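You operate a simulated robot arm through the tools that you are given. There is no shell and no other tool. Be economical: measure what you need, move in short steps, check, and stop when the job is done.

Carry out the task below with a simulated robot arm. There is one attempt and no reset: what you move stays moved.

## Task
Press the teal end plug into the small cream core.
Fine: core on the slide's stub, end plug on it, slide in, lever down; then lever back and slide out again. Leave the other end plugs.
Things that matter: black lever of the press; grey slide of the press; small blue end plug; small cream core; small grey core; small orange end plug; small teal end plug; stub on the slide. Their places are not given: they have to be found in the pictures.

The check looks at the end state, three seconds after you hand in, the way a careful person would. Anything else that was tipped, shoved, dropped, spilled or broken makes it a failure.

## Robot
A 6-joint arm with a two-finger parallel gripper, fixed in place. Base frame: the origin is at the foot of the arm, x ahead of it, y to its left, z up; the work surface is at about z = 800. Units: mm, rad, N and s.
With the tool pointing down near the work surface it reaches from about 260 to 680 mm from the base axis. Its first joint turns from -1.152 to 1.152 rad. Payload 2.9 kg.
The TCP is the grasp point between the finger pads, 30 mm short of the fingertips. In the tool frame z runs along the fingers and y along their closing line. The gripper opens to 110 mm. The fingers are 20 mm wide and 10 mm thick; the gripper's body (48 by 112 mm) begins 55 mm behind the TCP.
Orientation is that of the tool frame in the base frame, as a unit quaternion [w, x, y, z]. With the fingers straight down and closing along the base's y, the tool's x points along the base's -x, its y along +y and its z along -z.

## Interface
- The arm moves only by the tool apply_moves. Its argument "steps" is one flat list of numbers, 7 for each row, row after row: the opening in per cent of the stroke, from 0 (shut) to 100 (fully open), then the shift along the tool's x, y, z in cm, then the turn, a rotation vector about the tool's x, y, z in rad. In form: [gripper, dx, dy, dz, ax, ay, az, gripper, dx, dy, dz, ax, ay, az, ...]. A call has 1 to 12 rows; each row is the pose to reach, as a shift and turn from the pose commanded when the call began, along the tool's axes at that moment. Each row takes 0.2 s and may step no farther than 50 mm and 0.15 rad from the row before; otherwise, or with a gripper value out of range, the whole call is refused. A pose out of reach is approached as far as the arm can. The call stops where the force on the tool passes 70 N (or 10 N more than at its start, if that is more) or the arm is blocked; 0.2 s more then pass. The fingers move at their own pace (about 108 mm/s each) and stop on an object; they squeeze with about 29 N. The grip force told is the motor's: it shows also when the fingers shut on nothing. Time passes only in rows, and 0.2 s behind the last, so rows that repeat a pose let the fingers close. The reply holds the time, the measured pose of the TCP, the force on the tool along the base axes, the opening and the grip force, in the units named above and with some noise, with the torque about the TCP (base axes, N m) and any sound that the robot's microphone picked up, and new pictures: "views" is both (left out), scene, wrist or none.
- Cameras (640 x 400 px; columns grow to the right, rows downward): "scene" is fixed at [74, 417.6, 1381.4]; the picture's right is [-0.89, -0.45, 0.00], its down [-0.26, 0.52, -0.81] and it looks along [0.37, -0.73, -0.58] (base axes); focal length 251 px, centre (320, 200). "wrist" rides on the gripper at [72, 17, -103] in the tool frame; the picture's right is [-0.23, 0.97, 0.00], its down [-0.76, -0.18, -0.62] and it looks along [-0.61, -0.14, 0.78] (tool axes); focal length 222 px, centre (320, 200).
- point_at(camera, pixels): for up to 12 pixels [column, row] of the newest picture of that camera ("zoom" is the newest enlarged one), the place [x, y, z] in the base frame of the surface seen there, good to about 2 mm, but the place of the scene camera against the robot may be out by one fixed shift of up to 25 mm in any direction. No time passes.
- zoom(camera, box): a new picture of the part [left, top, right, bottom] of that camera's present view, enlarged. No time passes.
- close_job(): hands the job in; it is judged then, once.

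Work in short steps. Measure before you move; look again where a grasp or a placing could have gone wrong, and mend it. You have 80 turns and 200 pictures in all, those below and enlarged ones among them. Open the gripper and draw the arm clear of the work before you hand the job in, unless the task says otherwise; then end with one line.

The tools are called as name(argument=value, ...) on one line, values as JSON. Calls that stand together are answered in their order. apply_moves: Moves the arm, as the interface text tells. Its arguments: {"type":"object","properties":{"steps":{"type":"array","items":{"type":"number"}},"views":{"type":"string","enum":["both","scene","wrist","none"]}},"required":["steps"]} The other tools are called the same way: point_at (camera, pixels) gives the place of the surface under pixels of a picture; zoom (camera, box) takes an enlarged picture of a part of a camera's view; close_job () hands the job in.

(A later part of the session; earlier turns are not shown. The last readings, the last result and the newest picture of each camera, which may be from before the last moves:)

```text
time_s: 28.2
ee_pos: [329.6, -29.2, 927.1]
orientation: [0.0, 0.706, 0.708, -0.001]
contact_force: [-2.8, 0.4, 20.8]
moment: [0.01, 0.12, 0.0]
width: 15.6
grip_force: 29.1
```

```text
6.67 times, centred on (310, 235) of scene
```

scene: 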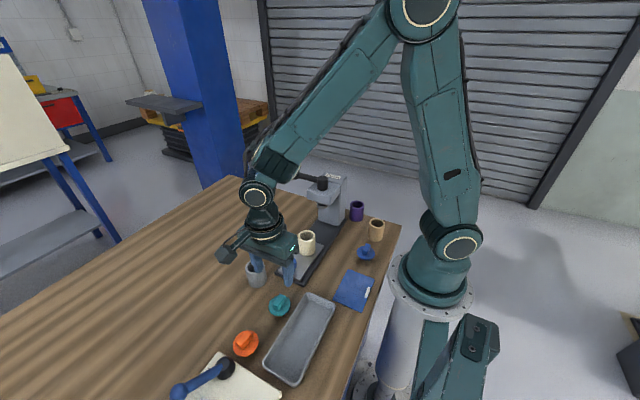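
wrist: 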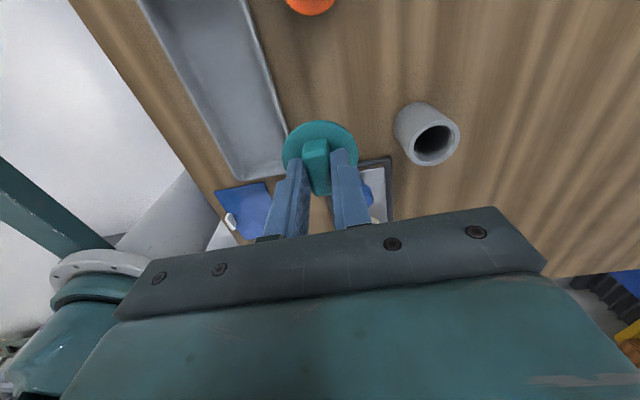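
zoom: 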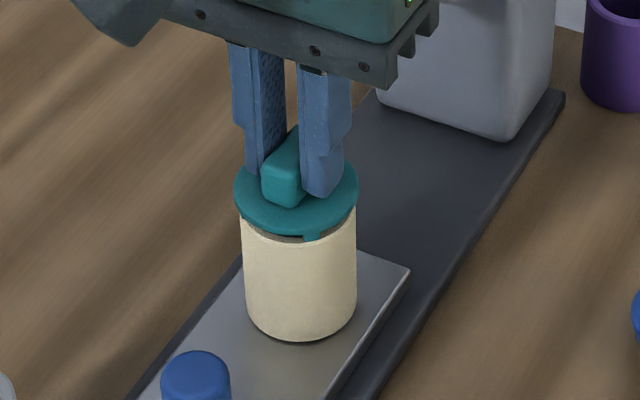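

Contact at 21 N with a small gap under the flange. I zoom closer to see how the spigot sits.

zoom(camera="scene", box=[295, 220, 323, 248])

zoom(camera="scene", box=[355, 240, 380, 265])

zoom(camera="wrist", box=[260, 100, 380, 220])

```text
14.29 times, centred on (309, 234) of scene
```

zoom: 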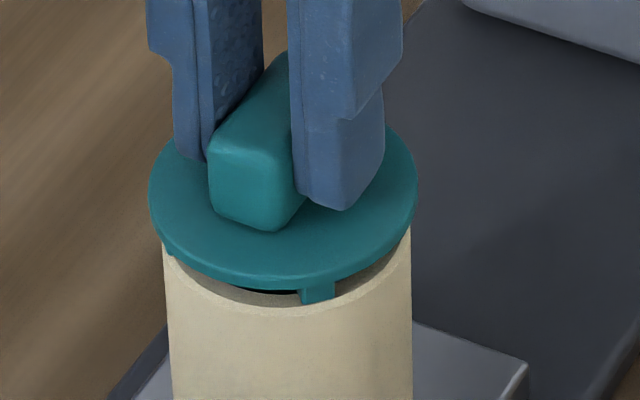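

```text
16.00 times, centred on (368, 252) of scene
```

zoom: 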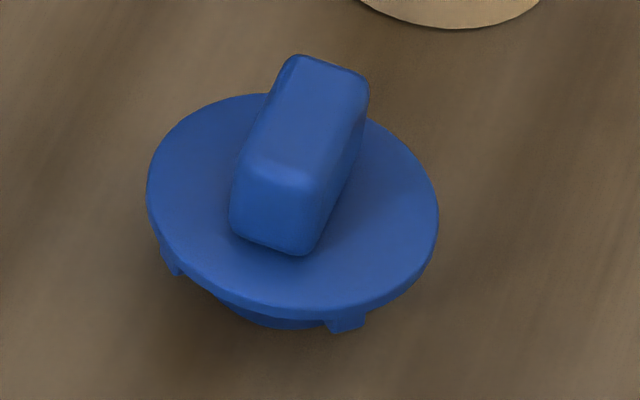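

```text
3.33 times, centred on (320, 160) of wrist
```

zoom: 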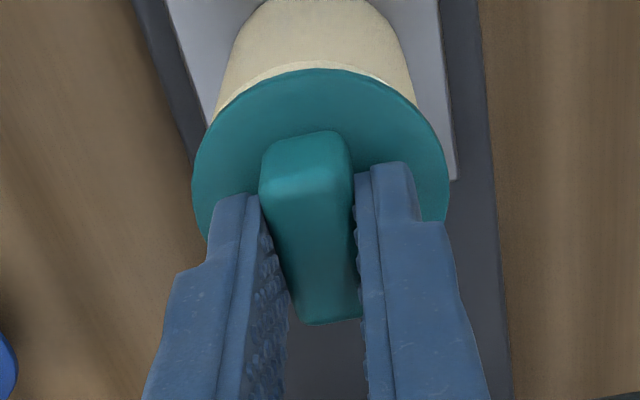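

The spigot is ~11 mm inside the bore and the lugs rest on the rim, ready for pressing. I release and rise clear.

apply_moves(steps=[36, 0, 0, -0.1, 0, 0, 0, 36, 0, 0, -0.1, 0, 0, 0, 36, 0, 0, -0.1, 0, 0, 0, 36, 0, 0, -2, 0, 0, 0, 36, 0, 0, -5.5, 0, 0, 0, 36, 3.5, 0, -6.5, 0, 0, 0, 36, 8, 0, -6.5, 0, 0, 0, 36, 12, 0, -6.5, 0, 0, 0, 36, 12, 0, -6.5, 0, 0, 0], views="both")

zoom(camera="scene", box=[270, 160, 370, 260])

```text
time_s: 30.2
ee_pos: [331.5, 90.1, 989.4]
orientation: [0.0, 0.707, 0.707, -0.001]
contact_force: [-0.3, -0.3, -0.3]
moment: [0.01, -0.05, 0.01]
width: 39.8
grip_force: 0.1
```

scene: 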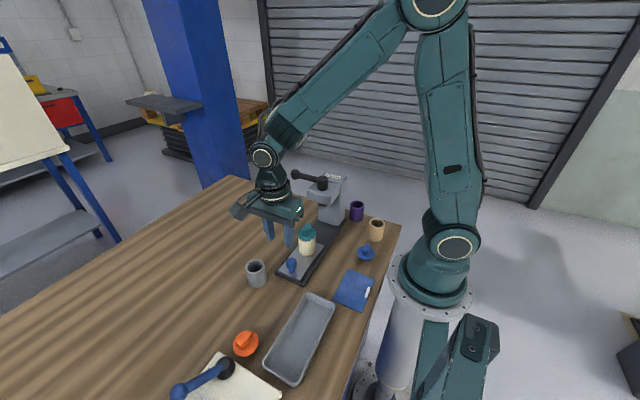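
wrist: 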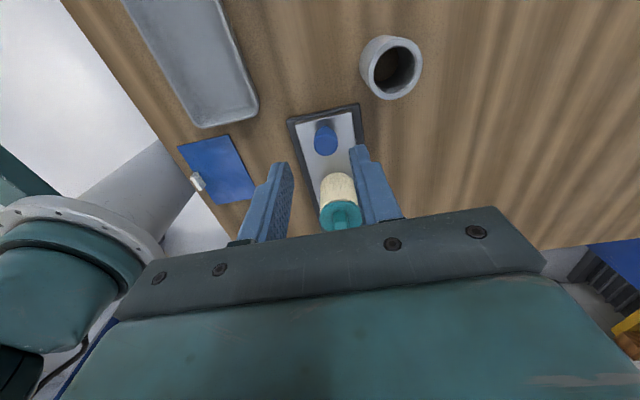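

```text
4.00 times, centred on (320, 210) of scene
```

zoom: 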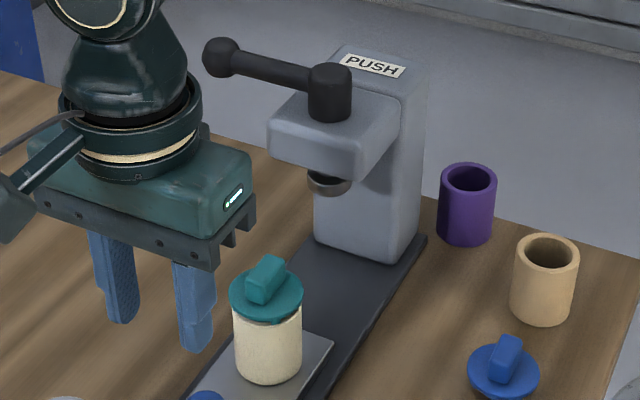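

Plug sits square on the core. Next the slide's blue knob: I measure it in the wrist view around (326,140), and the ram/lever with scene.

zoom(camera="wrist", box=[270, 90, 390, 240])

point_at(camera="wrist", pixels=[[314, 142], [338, 142], [326, 153], [326, 132], [326, 145], [321, 125], [322, 215], [360, 212], [340, 205]])

```text
2.67 times, centred on (330, 165) of wrist
```

zoom: 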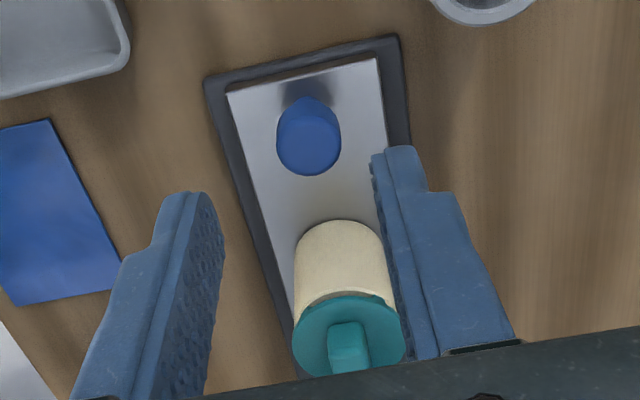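

```text
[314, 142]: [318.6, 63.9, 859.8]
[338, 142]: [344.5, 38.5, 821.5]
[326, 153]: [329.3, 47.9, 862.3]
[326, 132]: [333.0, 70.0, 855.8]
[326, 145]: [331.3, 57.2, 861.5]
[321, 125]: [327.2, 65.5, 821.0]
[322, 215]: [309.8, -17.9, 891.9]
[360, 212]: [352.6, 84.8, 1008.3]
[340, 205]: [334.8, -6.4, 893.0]
```

Knob centre (331,57), top z 862, ~24 mm wide. I go above and descend with the fingers open 40 mm to TCP z≈868.

apply_moves(steps=[38, -3.3, 0, 0, 0, 0, 0, 38, -3.3, 0, 4, 0, 0, 0, 38, -3.3, 0, 8, 0, 0, 0, 38, -3.3, 0, 11, 0, 0, 0, 38, -3.3, 0, 12.1, 0, 0, 0, 38, -3.3, 0, 12.1, 0, 0, 0], views="wrist")

zoom(camera="scene", box=[260, 210, 340, 290])

```text
time_s: 31.6
ee_pos: [330.3, 58.9, 869.3]
orientation: [0.0, 0.706, 0.708, -0.002]
contact_force: [0.9, -0.3, 0.3]
moment: [0.01, 0.01, -0.02]
width: 41.8
grip_force: 0.1
```

wrist: 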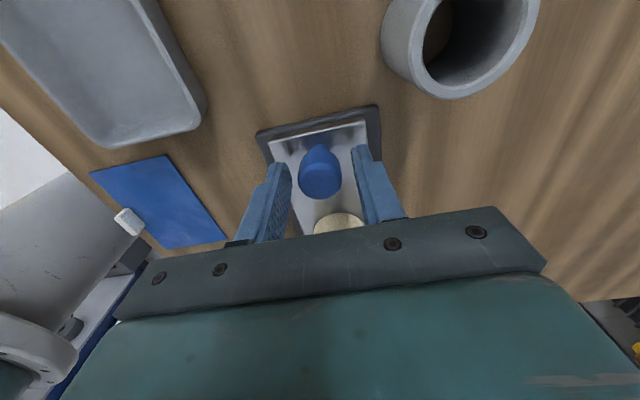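

```text
5.00 times, centred on (300, 250) of scene
```

zoom: 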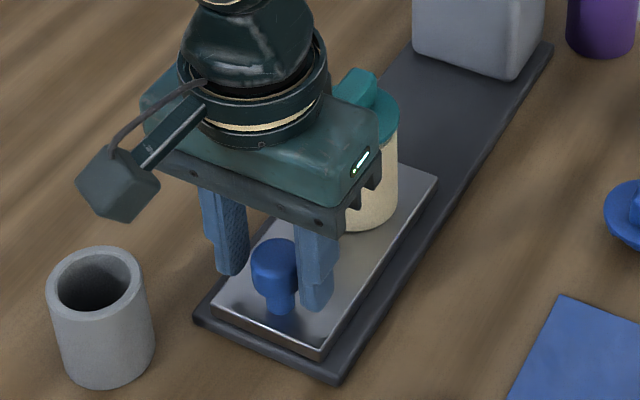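

Fingers straddle the knob. I close on it and begin pushing the slide inward (−y) gently by 3 cm.

apply_moves(steps=[15, 0, 0, 0, 0, 0, 0, 15, 0, 0, 0, 0, 0, 0, 15, 0, 0, 0, 0, 0, 0, 15, -0.4, 0, 0, 0, 0, 0, 15, -1, 0, 0, 0, 0, 0, 15, -1.7, 0, 0, 0, 0, 0, 15, -2.4, 0, 0, 0, 0, 0, 15, -3, 0, 0, 0, 0, 0, 15, -3, 0, 0, 0, 0, 0], views="none")

zoom(camera="scene", box=[270, 180, 370, 280])

```text
time_s: 33.6
ee_pos: [330.2, 27.9, 869.2]
orientation: [0.0, 0.706, 0.708, -0.001]
contact_force: [1.6, 0.9, -3.8]
moment: [0.45, -0.11, -0.05]
width: 27.0
grip_force: 45.3
```

```text
4.00 times, centred on (320, 230) of scene
```

zoom: 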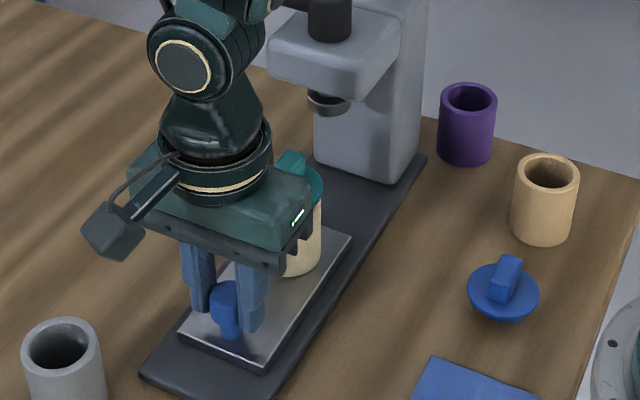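

Slide follows smoothly. I continue another 4.5 cm and check clearances.

apply_moves(steps=[15, -0.7, 0, 0, 0, 0, 0, 15, -1.5, 0, 0, 0, 0, 0, 15, -2.3, 0, 0, 0, 0, 0, 15, -3.1, 0, 0, 0, 0, 0, 15, -3.9, 0, 0, 0, 0, 0, 15, -4.5, 0, 0, 0, 0, 0, 15, -4.5, 0, 0, 0, 0, 0], views="both")

zoom(camera="scene", box=[270, 160, 370, 260])

```text
time_s: 35.2
ee_pos: [330.3, -17.7, 870.3]
orientation: [-0.001, 0.707, 0.707, -0.002]
contact_force: [8.0, 1.6, -29.3]
moment: [0.13, -0.15, 0.01]
width: 27.7
grip_force: 45.5
```

scene: 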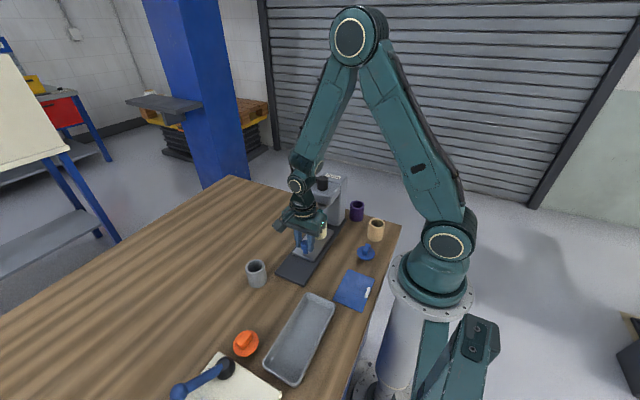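
wrist: 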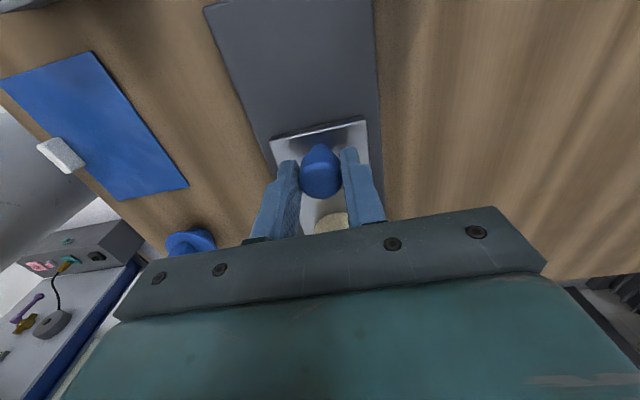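

```text
4.00 times, centred on (320, 210) of scene
```

zoom: 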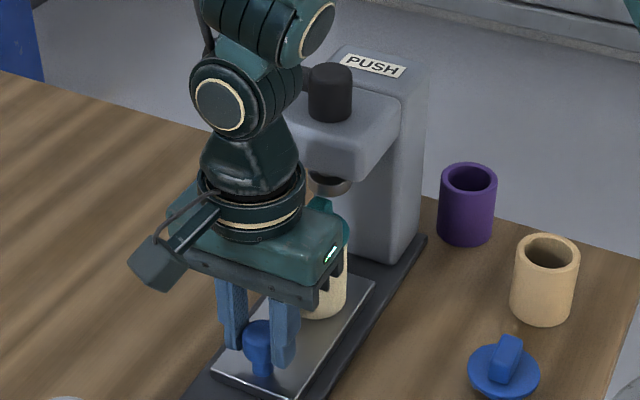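

Slide is in ~76 mm; a −29 N vertical pull has built up, so I ease down 1.5 mm and continue inward to the stop in small rows.

apply_moves(steps=[15, 0, 0, 0.15, 0, 0, 0, 15, -0.4, 0, 0.15, 0, 0, 0, 15, -0.8, 0, 0.15, 0, 0, 0, 15, -1.2, 0, 0.15, 0, 0, 0, 15, -1.4, 0, 0.15, 0, 0, 0, 15, -1.4, 0, 0.15, 0, 0, 0], views="none")

zoom(camera="scene", box=[280, 180, 360, 260])

```text
time_s: 36.6
ee_pos: [330.2, -32.5, 869.5]
orientation: [0.0, 0.707, 0.708, -0.002]
contact_force: [-8.2, 0.0, 29.2]
moment: [0.01, 0.22, 0.0]
width: 27.2
grip_force: 45.1
```

```text
5.00 times, centred on (320, 220) of scene
```

zoom: 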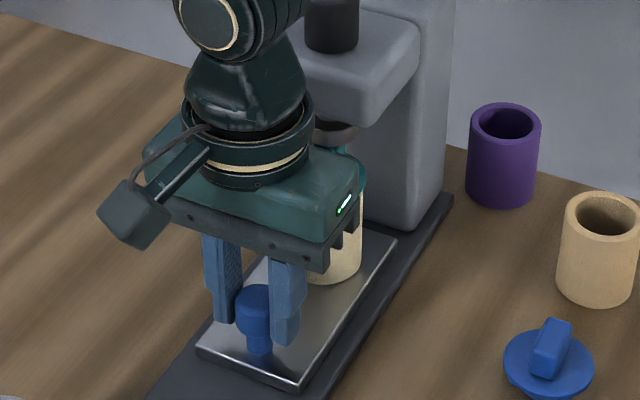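

No end stop yet (0 N in y). I ease z by 0.8 mm and creep inward in 2 mm rows.

apply_moves(steps=[15, 0, 0, -0.08, 0, 0, 0, 15, -0.2, 0, -0.08, 0, 0, 0, 15, -0.4, 0, -0.08, 0, 0, 0, 15, -0.4, 0, -0.08, 0, 0, 0], views="none")

```text
time_s: 37.6
ee_pos: [329.7, -36.2, 868.3]
orientation: [-0.001, 0.706, 0.708, -0.001]
contact_force: [-6.2, -0.7, 0.1]
moment: [-0.38, 0.17, 0.05]
width: 27.0
grip_force: 44.7
```

Total travel ~93 mm puts the stub at y≈−120, near the ram axis. I creep another 3 mm to feel for the stop.

apply_moves(steps=[15, -0.15, 0, 0, 0, 0, 0, 15, -0.3, 0, 0, 0, 0, 0, 15, -0.3, 0, 0, 0, 0, 0], views="none")

zoom(camera="scene", box=[300, 190, 350, 240])

```text
time_s: 38.4
ee_pos: [329.6, -38.9, 868.9]
orientation: [-0.002, 0.707, 0.707, -0.001]
contact_force: [-4.7, -1.8, -19.2]
moment: [-0.16, 0.09, 0.01]
width: 27.3
grip_force: 44.5
```

```text
8.00 times, centred on (325, 215) of scene
```

zoom: 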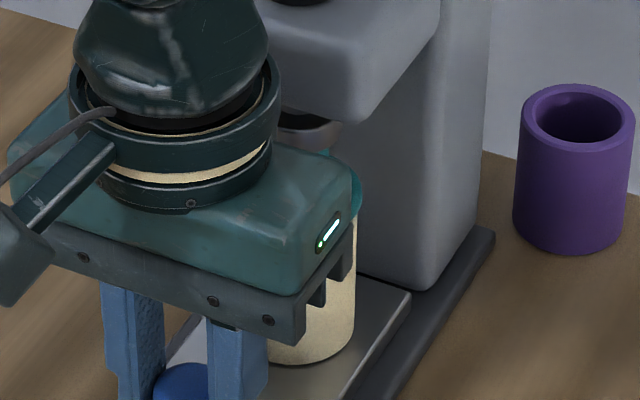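

Still no stop felt and the view is blocked. I release the knob, rise and back off to see the alignment of core and ram.

apply_moves(steps=[38, 0, 0, 0, 0, 0, 0, 38, 0, 0, 0, 0, 0, 0, 38, 1, 0, -2, 0, 0, 0, 38, 3, 0, -5, 0, 0, 0, 38, 7, 0, -7, 0, 0, 0, 38, 11, 0, -9, 0, 0, 0, 38, 15, 0, -11, 0, 0, 0, 38, 15, 0, -11, 0, 0, 0], views="both")

zoom(camera="scene", box=[290, 170, 360, 240])

```text
time_s: 40.2
ee_pos: [330.2, 113.6, 980.4]
orientation: [0.0, 0.706, 0.708, -0.002]
contact_force: [-0.9, -0.3, -0.1]
moment: [-0.02, 0.01, -0.03]
width: 42.1
grip_force: 0.1
```

scene: 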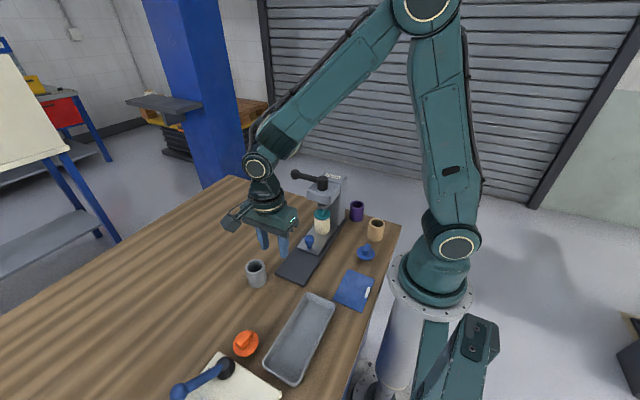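
wrist: 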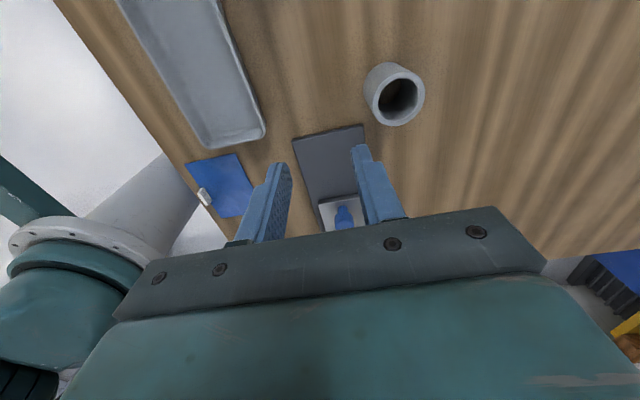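

```text
5.71 times, centred on (325, 205) of scene
```

zoom: 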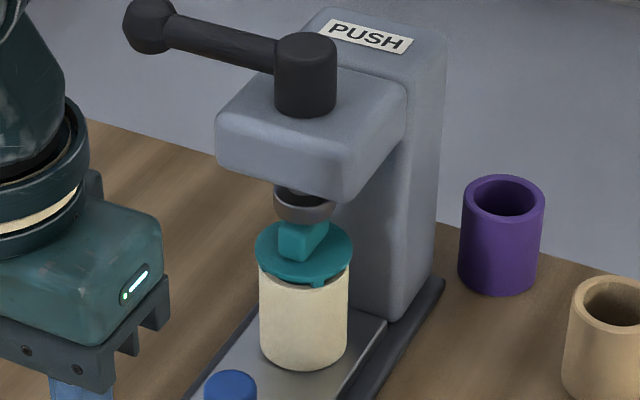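

Ram ring and core share column ~304. I measure both positions along y: ram ring edges, flange edges, slide far edge and column face.

point_at(camera="zoom", pixels=[[276, 205], [334, 212], [303, 219], [259, 245], [350, 250], [303, 280], [322, 215], [386, 322], [375, 318], [395, 315], [230, 385], [300, 190]])

point_at(camera="scene", pixels=[[309, 240], [309, 243]])

```text
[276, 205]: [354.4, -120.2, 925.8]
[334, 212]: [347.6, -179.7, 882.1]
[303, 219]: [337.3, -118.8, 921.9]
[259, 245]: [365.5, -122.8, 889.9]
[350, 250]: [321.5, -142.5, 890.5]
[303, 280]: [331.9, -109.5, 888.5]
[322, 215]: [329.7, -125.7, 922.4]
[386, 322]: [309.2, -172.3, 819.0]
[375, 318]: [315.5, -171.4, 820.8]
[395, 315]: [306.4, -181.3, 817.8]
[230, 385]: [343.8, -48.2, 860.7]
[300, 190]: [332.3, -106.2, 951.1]
```

```text
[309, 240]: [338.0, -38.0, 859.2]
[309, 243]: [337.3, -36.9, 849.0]
```

Flange centre y≈−132 vs ram ≈−133.5 in the scene frame: nearly aligned, maybe 1–2 mm short of the stop. I'll nudge the knob from behind with shut fingers to seat the slide; first go to (330,3,873).

apply_moves(steps=[0, -4, 0, 1, 0, 0, 0, 0, -8, 0, 3, 0, 0, 0, 0, -10, 0, 7, 0, 0, 0, 0, -11, 0, 10.7, 0, 0, 0, 0, -11.5, 0, 10.7, 0, 0, 0, 0, -12, 0, 10.7, 0, 0, 0, 0, -12, 0, 10.7, 0, 0, 0], views="wrist")

zoom(camera="scene", box=[270, 190, 350, 270])

```text
time_s: 41.8
ee_pos: [329.6, -8.7, 873.5]
orientation: [0.0, 0.706, 0.708, -0.001]
contact_force: [-0.1, -0.3, 0.1]
moment: [-0.03, 0.02, 0.0]
width: 0.2
grip_force: 29.0
```

wrist: 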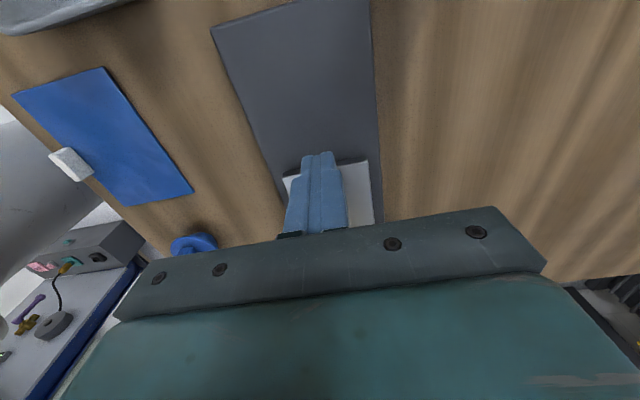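

```text
5.00 times, centred on (310, 230) of scene
```

zoom: 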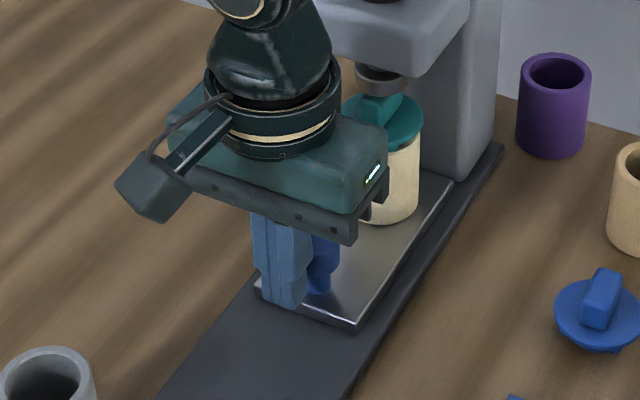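

Fingers are just behind the knob. I push in 2 mm rows up to 16 mm until resistance shows.

apply_moves(steps=[0, -0.4, 0, 0, 0, 0, 0, 0, -0.6, 0, 0, 0, 0, 0, 0, -0.8, 0, 0, 0, 0, 0, 0, -0.95, 0, 0, 0, 0, 0, 0, -1.05, 0, 0, 0, 0, 0, 0, -1.05, 0, 0, 0, 0, 0], views="none")

```text
time_s: 43.2
ee_pos: [330.2, -19.9, 871.7]
orientation: [0.0, 0.706, 0.708, -0.001]
contact_force: [-0.2, 0.1, 0.0]
moment: [0.01, -0.01, -0.02]
width: 0.0
grip_force: 29.1
```

No contact force yet; I continue in finer rows.

apply_moves(steps=[0, -0.15, 0, 0, 0, 0, 0, 0, -0.3, 0, 0, 0, 0, 0, 0, -0.45, 0, 0, 0, 0, 0, 0, -0.45, 0, 0, 0, 0, 0], views="none")

zoom(camera="scene", box=[280, 190, 350, 260])

```text
time_s: 44.2
ee_pos: [330.3, -19.6, 872.1]
orientation: [-0.003, 0.705, 0.709, 0.002]
contact_force: [-1.1, 25.1, 4.9]
moment: [0.67, 0.35, -0.05]
width: 0.0
grip_force: 29.2
```

```text
5.71 times, centred on (315, 225) of scene
```

zoom: 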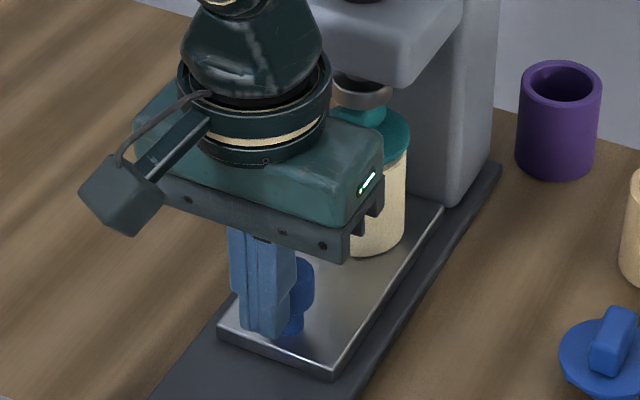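

25 N with no further motion: the slide is at its end stop. I back off, rise, and move to the front of the lever knob (x≈411) at height, to look at it.

apply_moves(steps=[0, 1.5, 0, 0, 0, 0, 0, 0, 3.5, 0, -1, 0, 0, 0, 0, 4, 0, -5, 0, 0, 0, 0, 4, 0, -10, 0, 0, 0, 0, 4, 0, -14.5, 0, 0, 0, 0, 4, 2, -19, 0, 0, 0, 0, 4, 5, -22, 0, 0, 0, 0, 4, 8.2, -23, 0, 0, 0, 0, 4, 8.2, -23, 0, 0, 0], views="both")

zoom(camera="scene", box=[270, 150, 370, 250])

```text
time_s: 46.2
ee_pos: [413.5, 16.0, 1100.7]
orientation: [0.0, 0.706, 0.708, -0.001]
contact_force: [0.2, -0.5, -1.0]
moment: [0.02, -0.04, -0.02]
width: 0.0
grip_force: 28.9
```

scene: 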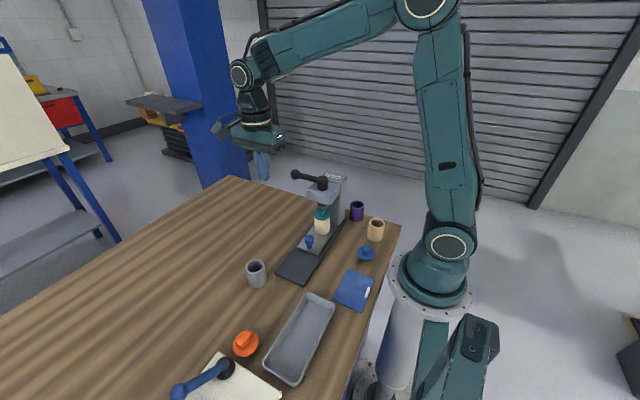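
wrist: 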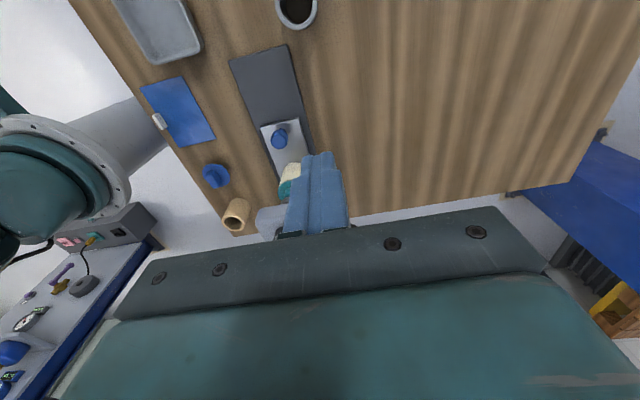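

```text
4.00 times, centred on (320, 200) of scene
```

zoom: 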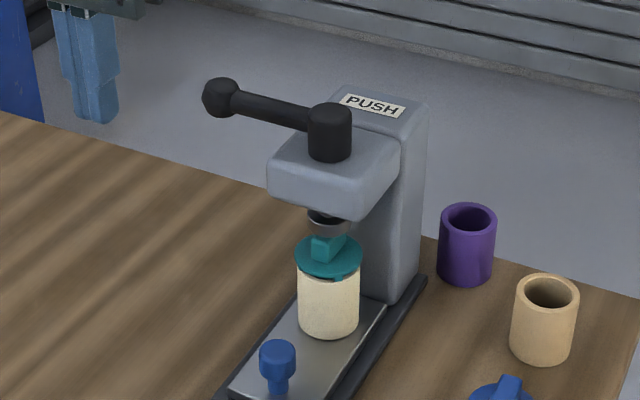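

Slide is home and plug sits beneath the ram. I measure the lever knob and arm points in this view.

point_at(camera="zoom", pixels=[[222, 85], [222, 110], [222, 98], [207, 98], [236, 98], [280, 102], [330, 108], [330, 150], [312, 130], [350, 130], [340, 165], [300, 175]])

```text
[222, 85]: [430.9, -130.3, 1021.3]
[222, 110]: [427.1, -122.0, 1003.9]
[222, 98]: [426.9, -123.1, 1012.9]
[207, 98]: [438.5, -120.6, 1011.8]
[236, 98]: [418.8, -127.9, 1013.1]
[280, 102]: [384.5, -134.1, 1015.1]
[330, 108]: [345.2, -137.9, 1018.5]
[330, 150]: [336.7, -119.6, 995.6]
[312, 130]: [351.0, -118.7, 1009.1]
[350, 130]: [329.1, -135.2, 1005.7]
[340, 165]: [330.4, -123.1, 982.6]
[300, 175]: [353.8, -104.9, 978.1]
```

Lever knob centre ≈(416,-124), top z≈1021 in the robot frame. I move above it with shut fingers: tips at ~1040.

apply_moves(steps=[0, -4, 0, 0, 0, 0, 0, 0, -8, 0, 0, 0, 0, 0, 0, -12, 0, 0, 0, 0, 0, 0, -14, 0.1, 0, 0, 0, 0, 0, -14, 0.1, 3, 0, 0, 0, 0, -14, 0.1, 3, 0, 0, 0], views="wrist")

zoom(camera="scene", box=[270, 130, 370, 230])

```text
time_s: 47.6
ee_pos: [413.9, -124.4, 1073.4]
orientation: [0.001, 0.706, 0.708, -0.001]
contact_force: [0.0, 0.0, 0.4]
moment: [0.03, 0.03, 0.01]
width: 0.0
grip_force: 28.7
```

wrist: 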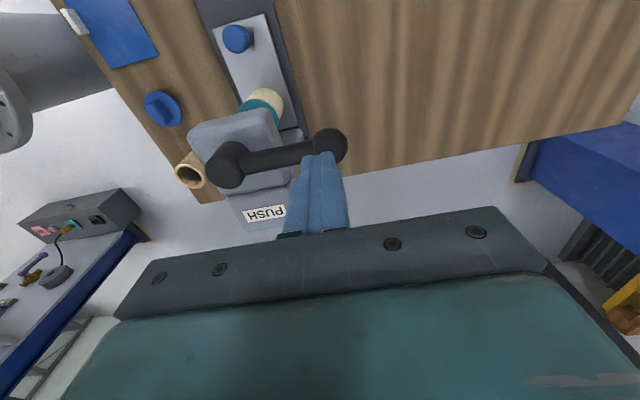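

```text
4.00 times, centred on (320, 180) of scene
```

zoom: 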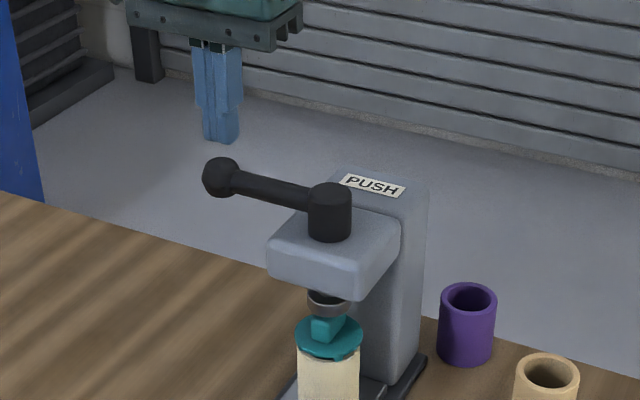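

The wrist view shows the lever knob at (328,146) near the fingertips. I measure it and the tips.

point_at(camera="wrist", pixels=[[328, 138], [338, 146], [320, 145], [290, 155], [230, 160], [322, 160], [345, 148], [312, 160]])

```text
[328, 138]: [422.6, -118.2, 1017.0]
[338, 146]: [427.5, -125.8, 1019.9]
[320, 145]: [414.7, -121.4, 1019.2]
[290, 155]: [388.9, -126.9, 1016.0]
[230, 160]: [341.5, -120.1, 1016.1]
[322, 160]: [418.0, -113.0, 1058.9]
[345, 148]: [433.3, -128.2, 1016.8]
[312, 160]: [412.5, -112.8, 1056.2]
```

Knob centre ≈(421,-126), top 1020. I shift onto it and press down gently: first to contact and ~1 cm beyond.

apply_moves(steps=[0, -0.15, 0.5, 1, 0, 0, 0, 0, -0.15, 0.5, 2, 0, 0, 0, 0, -0.15, 0.5, 2.5, 0, 0, 0, 0, -0.15, 0.5, 3, 0, 0, 0, 0, -0.15, 0.5, 3.4, 0, 0, 0, 0, -0.15, 0.5, 3.4, 0, 0, 0], views="none")

zoom(camera="scene", box=[270, 150, 370, 250])

```text
time_s: 48.5
ee_pos: [419.9, -125.8, 1054.8]
orientation: [0.007, 0.706, 0.708, 0.003]
contact_force: [-0.2, 0.2, 5.8]
moment: [-0.02, 0.02, -0.01]
width: 0.0
grip_force: 28.6
stopped in row 4: the force on the tool passed its limit at 81 N (the readings are from after the stop); the commanded pose is now the measured one
```

```text
4.00 times, centred on (320, 200) of scene
```

zoom: 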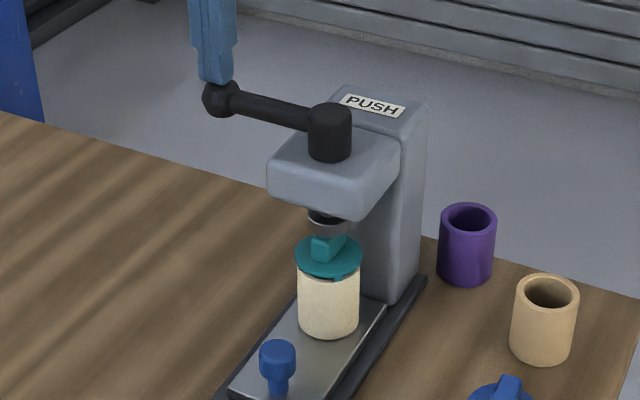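

81 N straight down and the lever didn't budge, so either it turns about the vertical hub or needs a steady push. I look at the lever and label more closely for hints.

zoom(camera="scene", box=[298, 165, 350, 217])

zoom(camera="wrist", box=[170, 90, 370, 240])

```text
7.69 times, centred on (324, 191) of scene
```

zoom: 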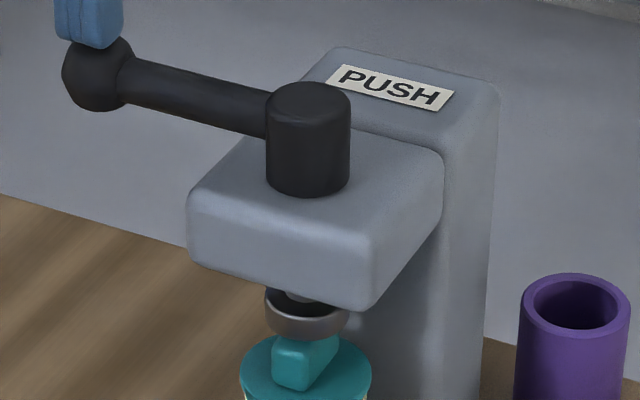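

```text
2.67 times, centred on (270, 165) of wrist
```

zoom: 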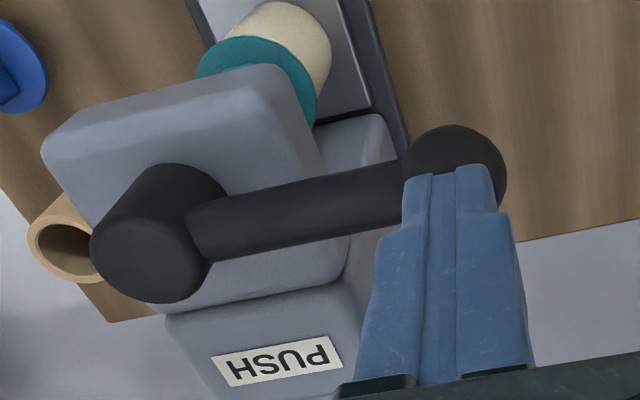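

The hub might be a push-down plunger, or turn about vertical. I first press slowly here in 1 mm rows to see force versus motion.

apply_moves(steps=[0, 0, 0, 0.2, 0, 0, 0, 0, 0, 0, 0.4, 0, 0, 0, 0, 0, 0, 0.5, 0, 0, 0, 0, 0, 0, 0.6, 0, 0, 0, 0, 0, 0, 0.7, 0, 0, 0], views="none")

zoom(camera="scene", box=[298, 165, 350, 217])

```text
time_s: 49.5
ee_pos: [421.6, -126.3, 1054.7]
orientation: [0.01, 0.706, 0.708, 0.005]
contact_force: [-3.2, 1.9, 8.3]
moment: [0.0, 0.14, -0.01]
width: 0.0
grip_force: 29.1
stopped in row 4: the force on the tool passed its limit at 72 N (the readings are from after the stop); the commanded pose is now the measured one
```

```text
7.69 times, centred on (324, 191) of scene
```

zoom: 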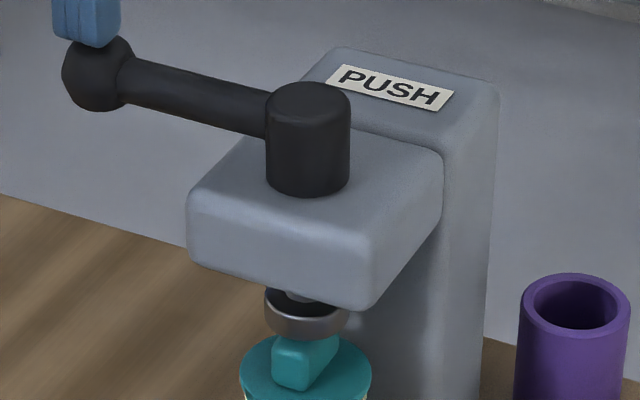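

Rigid downward, so the lever must swing about the vertical hub. I lift off, level the tool, and lower the shut fingers beside the knob on its +y side to test a swing toward −y.

apply_moves(steps=[0, 0, 0, -2, 0.02, 0.007, 0, 0, 1.5, 0, -2, 0.02, 0.007, 0, 0, 3.2, 0, -1, 0.02, 0.007, 0, 0, 3.2, 0, 2.3, 0.02, 0.007, 0, 0, 3.2, 0, 2.3, 0.02, 0.007, 0], views="none")

zoom(camera="scene", box=[280, 150, 350, 220])

```text
time_s: 50.7
ee_pos: [421.9, -93.0, 1029.5]
orientation: [0.001, 0.706, 0.708, 0.0]
contact_force: [-0.4, 0.1, 0.2]
moment: [0.01, -0.03, -0.02]
width: 0.0
grip_force: 29.1
```

```text
5.71 times, centred on (315, 185) of scene
```

zoom: 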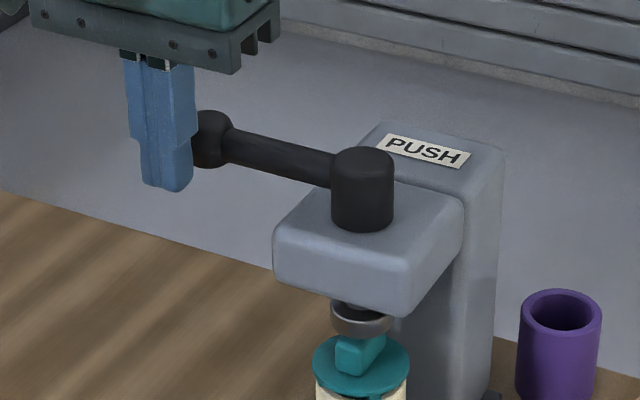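

Fingers are beside the knob on the +y side. I push slowly toward −y up to ~22 mm, watching force.

apply_moves(steps=[0, -0.5, 0, 0, 0, 0, 0, 0, -1, 0, 0, 0, 0, 0, 0, -1.3, 0, 0, 0, 0, 0, 0, -1.6, 0, 0, 0, 0, 0, 0, -1.9, 0, 0, 0, 0, 0, 0, -2.2, 0, 0, 0, 0, 0, 0, -2.2, 0, 0, 0, 0, 0], views="none")

zoom(camera="scene", box=[280, 150, 350, 220])

```text
time_s: 52.0
ee_pos: [422.3, -104.6, 1028.6]
orientation: [-0.007, 0.696, 0.718, 0.003]
contact_force: [-1.5, 14.6, 4.3]
moment: [0.29, 0.16, -0.02]
width: 0.2
grip_force: 29.2
stopped in row 6: the force on the tool passed its limit at 72 N (the readings are from after the stop); the commanded pose is now the measured one
```

```text
5.71 times, centred on (315, 185) of scene
```

zoom: 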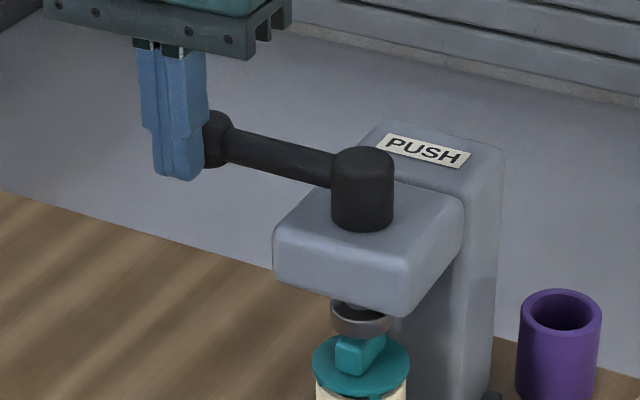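

Rigid toward −y too. I test the opposite sense: lift over the knob and lower on its −y side, levelling the tool.

apply_moves(steps=[0, 0.3, 0, 0, -0.006, -0.014, 0.03, 0, 0.3, 0, -4.5, -0.006, -0.014, 0.03, 0, -2.5, 0, -5, -0.006, -0.014, 0.03, 0, -5.2, 0, -4.5, -0.006, -0.014, 0.03, 0, -5.2, 0, 0, -0.006, -0.014, 0.03, 0, -5.2, 0, 0, -0.006, -0.014, 0.03], views="none")

zoom(camera="scene", box=[280, 150, 350, 220])

```text
time_s: 53.4
ee_pos: [423.0, -157.2, 1028.3]
orientation: [0.001, 0.708, 0.706, 0.0]
contact_force: [0.3, 0.8, -0.3]
moment: [0.01, 0.03, 0.03]
width: 0.1
grip_force: 29.3
```

```text
5.71 times, centred on (315, 185) of scene
```

zoom: 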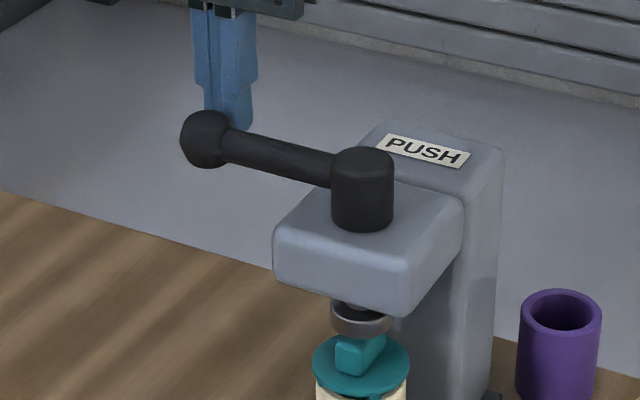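

Fingers are behind the knob on the −y side. I push slowly toward +y.

apply_moves(steps=[0, 0.6, 0, 0, 0, 0, 0, 0, 1, 0, 0, 0, 0, 0, 0, 1.3, 0, 0, 0, 0, 0, 0, 1.6, 0, 0, 0, 0, 0, 0, 1.9, 0, 0, 0, 0, 0, 0, 2.2, 0, 0, 0, 0, 0, 0, 2.2, 0, 0, 0, 0, 0], views="none")

zoom(camera="scene", box=[280, 150, 350, 220])

```text
time_s: 55.0
ee_pos: [423.6, -136.3, 1028.9]
orientation: [0.0, 0.708, 0.707, -0.001]
contact_force: [-0.5, 0.8, 0.2]
moment: [-0.05, -0.02, 0.0]
width: 0.0
grip_force: 29.2
```

```text
5.71 times, centred on (315, 185) of scene
```

zoom: 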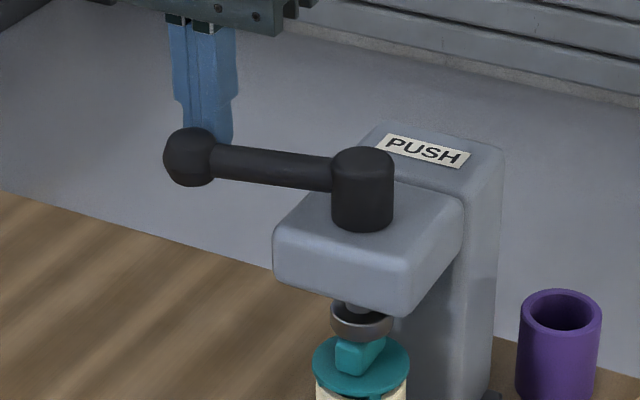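

The lever swings toward +y with almost no force. I follow the arc about the hub (331,−127), pushing the arm just inside the knob up to ~40°.

apply_moves(steps=[0, 0.2, -0.6, 0, 0, 0, 0, 0, 1.02, -0.87, 0, 0, 0, 0, 0, 2.04, -0.93, 0, 0, 0, 0, 0, 2.77, -1.07, 0, 0, 0, 0, 0, 3.47, -1.26, 0, 0, 0, 0, 0, 4.16, -1.51, 0, 0, 0, 0, 0, 4.82, -1.82, 0, 0, 0, 0, 0, 4.82, -1.82, 0, 0, 0, 0], views="none")

zoom(camera="scene", box=[275, 155, 365, 245])

```text
time_s: 56.8
ee_pos: [405.9, -87.7, 1027.9]
orientation: [0.001, 0.707, 0.707, 0.0]
contact_force: [1.0, 0.7, -0.5]
moment: [0.02, 0.01, -0.05]
width: 0.0
grip_force: 29.1
```

```text
4.44 times, centred on (320, 200) of scene
```

zoom: 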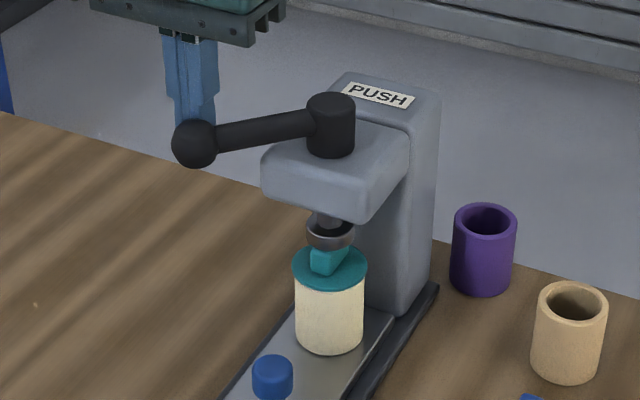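

The ram is descending as the lever swings. I continue the arc to ~65°, checking force.

apply_moves(steps=[0, 0.6, -0.42, 0, 0, 0, 0, 0, 1.19, -0.84, 0, 0, 0, 0, 0, 1.76, -1.32, 0, 0, 0, 0, 0, 2.27, -1.83, 0, 0, 0, 0, 0, 2.74, -2.39, 0, 0, 0, 0, 0, 2.74, -2.39, 0, 0, 0, 0], views="none")

zoom(camera="scene", box=[275, 155, 365, 245])

```text
time_s: 58.2
ee_pos: [383.6, -62.4, 1029.3]
orientation: [0.003, 0.71, 0.704, 0.0]
contact_force: [7.3, -25.5, -2.5]
moment: [-0.54, -0.17, 0.18]
width: 0.2
grip_force: 28.9
```

```text
4.44 times, centred on (320, 200) of scene
```

zoom: 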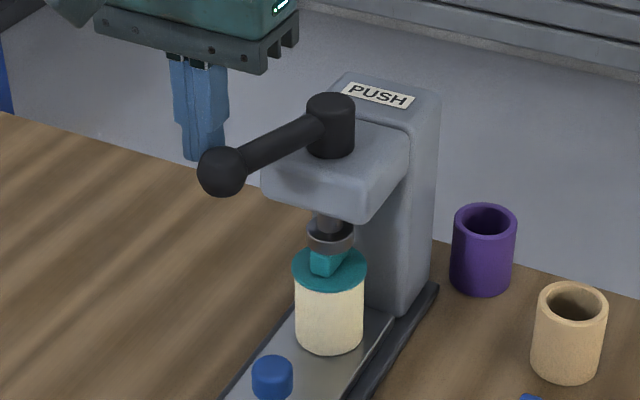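

Resistance has risen to 26 N: pressing has begun. I continue the arc a further ~15–20°.

apply_moves(steps=[0, 0.5, -0.5, 0, 0, 0, 0, 0, 0.85, -1.1, 0, 0, 0, 0, 0, 1.15, -1.7, 0, 0, 0, 0, 0, 1.4, -2.4, 0, 0, 0, 0, 0, 1.4, -2.4, 0, 0, 0, 0], views="none")

zoom(camera="scene", box=[275, 155, 365, 245])

zoom(camera="scene", box=[305, 200, 335, 230])

```text
time_s: 58.9
ee_pos: [378.8, -58.7, 1031.2]
orientation: [0.018, 0.715, 0.698, 0.005]
contact_force: [28.6, -17.9, -22.6]
moment: [-0.61, -0.79, -0.1]
width: 0.0
grip_force: 29.2
stopped in row 3: the force on the tool passed its limit at 75 N (the readings are from after the stop); the commanded pose is now the measured one
```

```text
4.44 times, centred on (320, 200) of scene
```

zoom: 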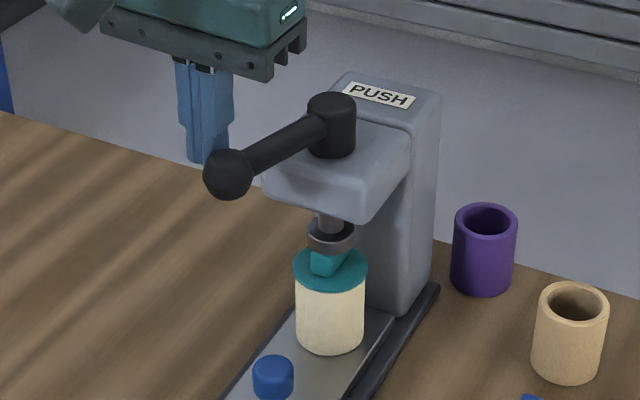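

```text
13.33 times, centred on (320, 215) of scene
```

zoom: 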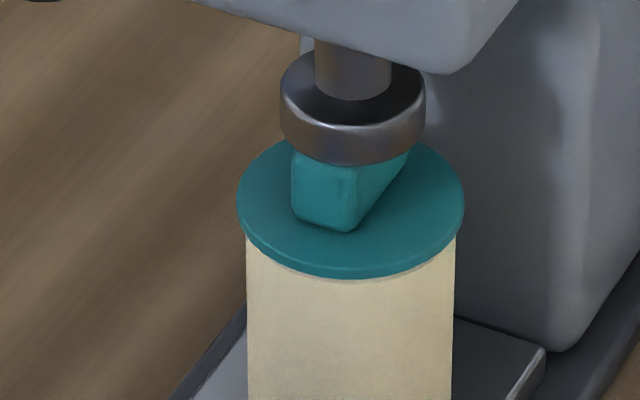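

The gap under the flange is gone and the lever resists at 75 N. I measure the flange height to confirm seating (was ~890).

point_at(camera="zoom", pixels=[[260, 210], [440, 215], [340, 255], [270, 235], [350, 190], [350, 150], [350, 300], [260, 350]])

point_at(camera="scene", pixels=[[318, 238]])

```text
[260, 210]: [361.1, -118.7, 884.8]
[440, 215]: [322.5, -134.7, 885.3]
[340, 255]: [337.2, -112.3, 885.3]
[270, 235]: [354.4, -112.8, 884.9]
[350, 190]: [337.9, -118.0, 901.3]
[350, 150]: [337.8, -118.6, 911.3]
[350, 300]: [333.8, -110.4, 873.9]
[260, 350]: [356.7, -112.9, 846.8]
```

```text
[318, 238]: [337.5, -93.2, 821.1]
```

Flange dropped ~5 mm to 885, flush with the core's rim (881 + ~4 mm flange). I level the tool and give one more steady push along the tangent to be sure it is at the stop.

apply_moves(steps=[0, -0.2, 0.3, 0, 0.032, 0.019, -0.024, 0, 0.1, -0.1, 0, 0.032, 0.019, -0.024, 0, 0.25, -0.4, 0, 0.032, 0.019, -0.024, 0, 0.4, -0.7, 0, 0.032, 0.019, -0.024, 0, 0.55, -1.0, 0, 0.032, 0.019, -0.024, 0, 0.7, -1.3, 0, 0.032, 0.019, -0.024], views="none")

zoom(camera="scene", box=[295, 165, 345, 230])

```text
time_s: 60.0
ee_pos: [378.3, -58.5, 1032.3]
orientation: [0.013, 0.71, 0.704, 0.007]
contact_force: [30.2, -16.1, -23.0]
moment: [-0.59, -0.89, -0.18]
width: 0.0
grip_force: 29.2
stopped in row 5: the force on the tool passed its limit at 73 N (the readings are from after the stop); the commanded pose is now the measured one
```

```text
6.15 times, centred on (320, 198) of scene
```

zoom: 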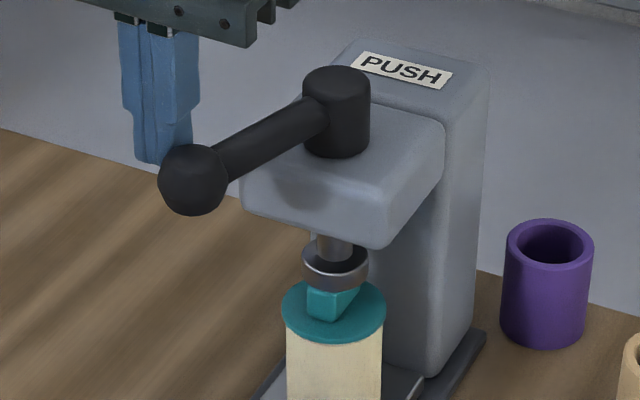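

Same position at 73 N: the lever is at its bottom stop. Now I relieve, lift over the lever and come down on its other side to swing it back.

apply_moves(steps=[0, -0.3, 0.5, 0, 0.028, 0.009, -0.008, 0, -0.3, 0.5, -4, 0.028, 0.009, -0.008, 0, 0.9, -2, -5.5, 0.028, 0.009, -0.008, 0, 2.1, -4.7, -5.5, 0.028, 0.009, -0.008, 0, 2.1, -4.7, -2, 0.028, 0.009, -0.008, 0, 2.1, -4.7, 0.3, 0.028, 0.009, -0.008, 0, 2.1, -4.7, 0.3, 0.028, 0.009, -0.008], views="none")

zoom(camera="scene", box=[275, 155, 365, 245])

```text
time_s: 61.6
ee_pos: [326.3, -33.1, 1027.9]
orientation: [-0.006, 0.705, 0.709, -0.002]
contact_force: [-0.2, 0.4, -0.2]
moment: [0.03, 0.01, -0.01]
width: 0.1
grip_force: 29.1
```

```text
4.44 times, centred on (320, 200) of scene
```

zoom: 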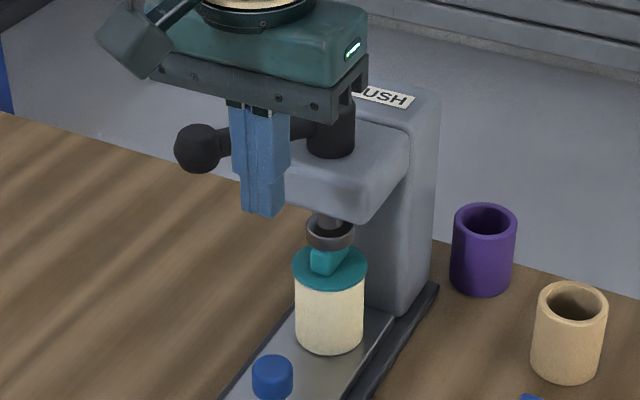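

The lever has eased back to ~40° on its own. I sweep it back along the arc toward its starting position (+x).

apply_moves(steps=[0, -1.09, 2.17, 0, 0, 0, 0, 0, -1.95, 4.36, 0, 0, 0, 0, 0, -2.74, 5.59, 0, 0, 0, 0, 0, -3.73, 6.67, 0, 0, 0, 0, 0, -4.89, 7.56, 0, 0, 0, 0, 0, -6.19, 8.23, 0, 0, 0, 0, 0, -6.9, 8.5, 0, 0, 0, 0, 0, -7.3, 8.6, 0, 0, 0, 0, 0, -7.3, 8.6, 0, 0, 0, 0], views="none")

zoom(camera="scene", box=[275, 155, 365, 245])

```text
time_s: 63.6
ee_pos: [414.2, -104.4, 1026.3]
orientation: [-0.007, 0.702, 0.712, -0.003]
contact_force: [-5.2, 25.5, 4.8]
moment: [0.36, 0.36, 0.02]
width: 0.0
grip_force: 28.7
```

```text
4.44 times, centred on (320, 200) of scene
```

zoom: 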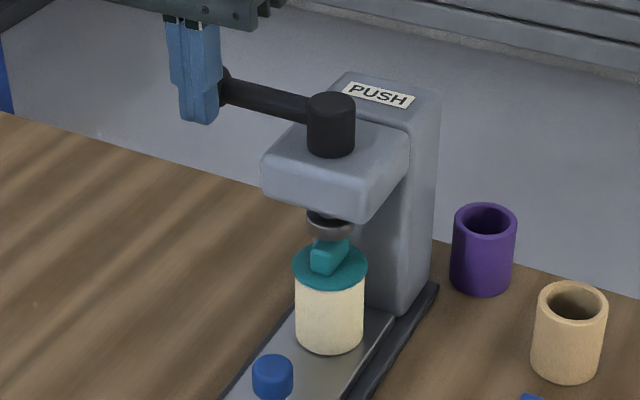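

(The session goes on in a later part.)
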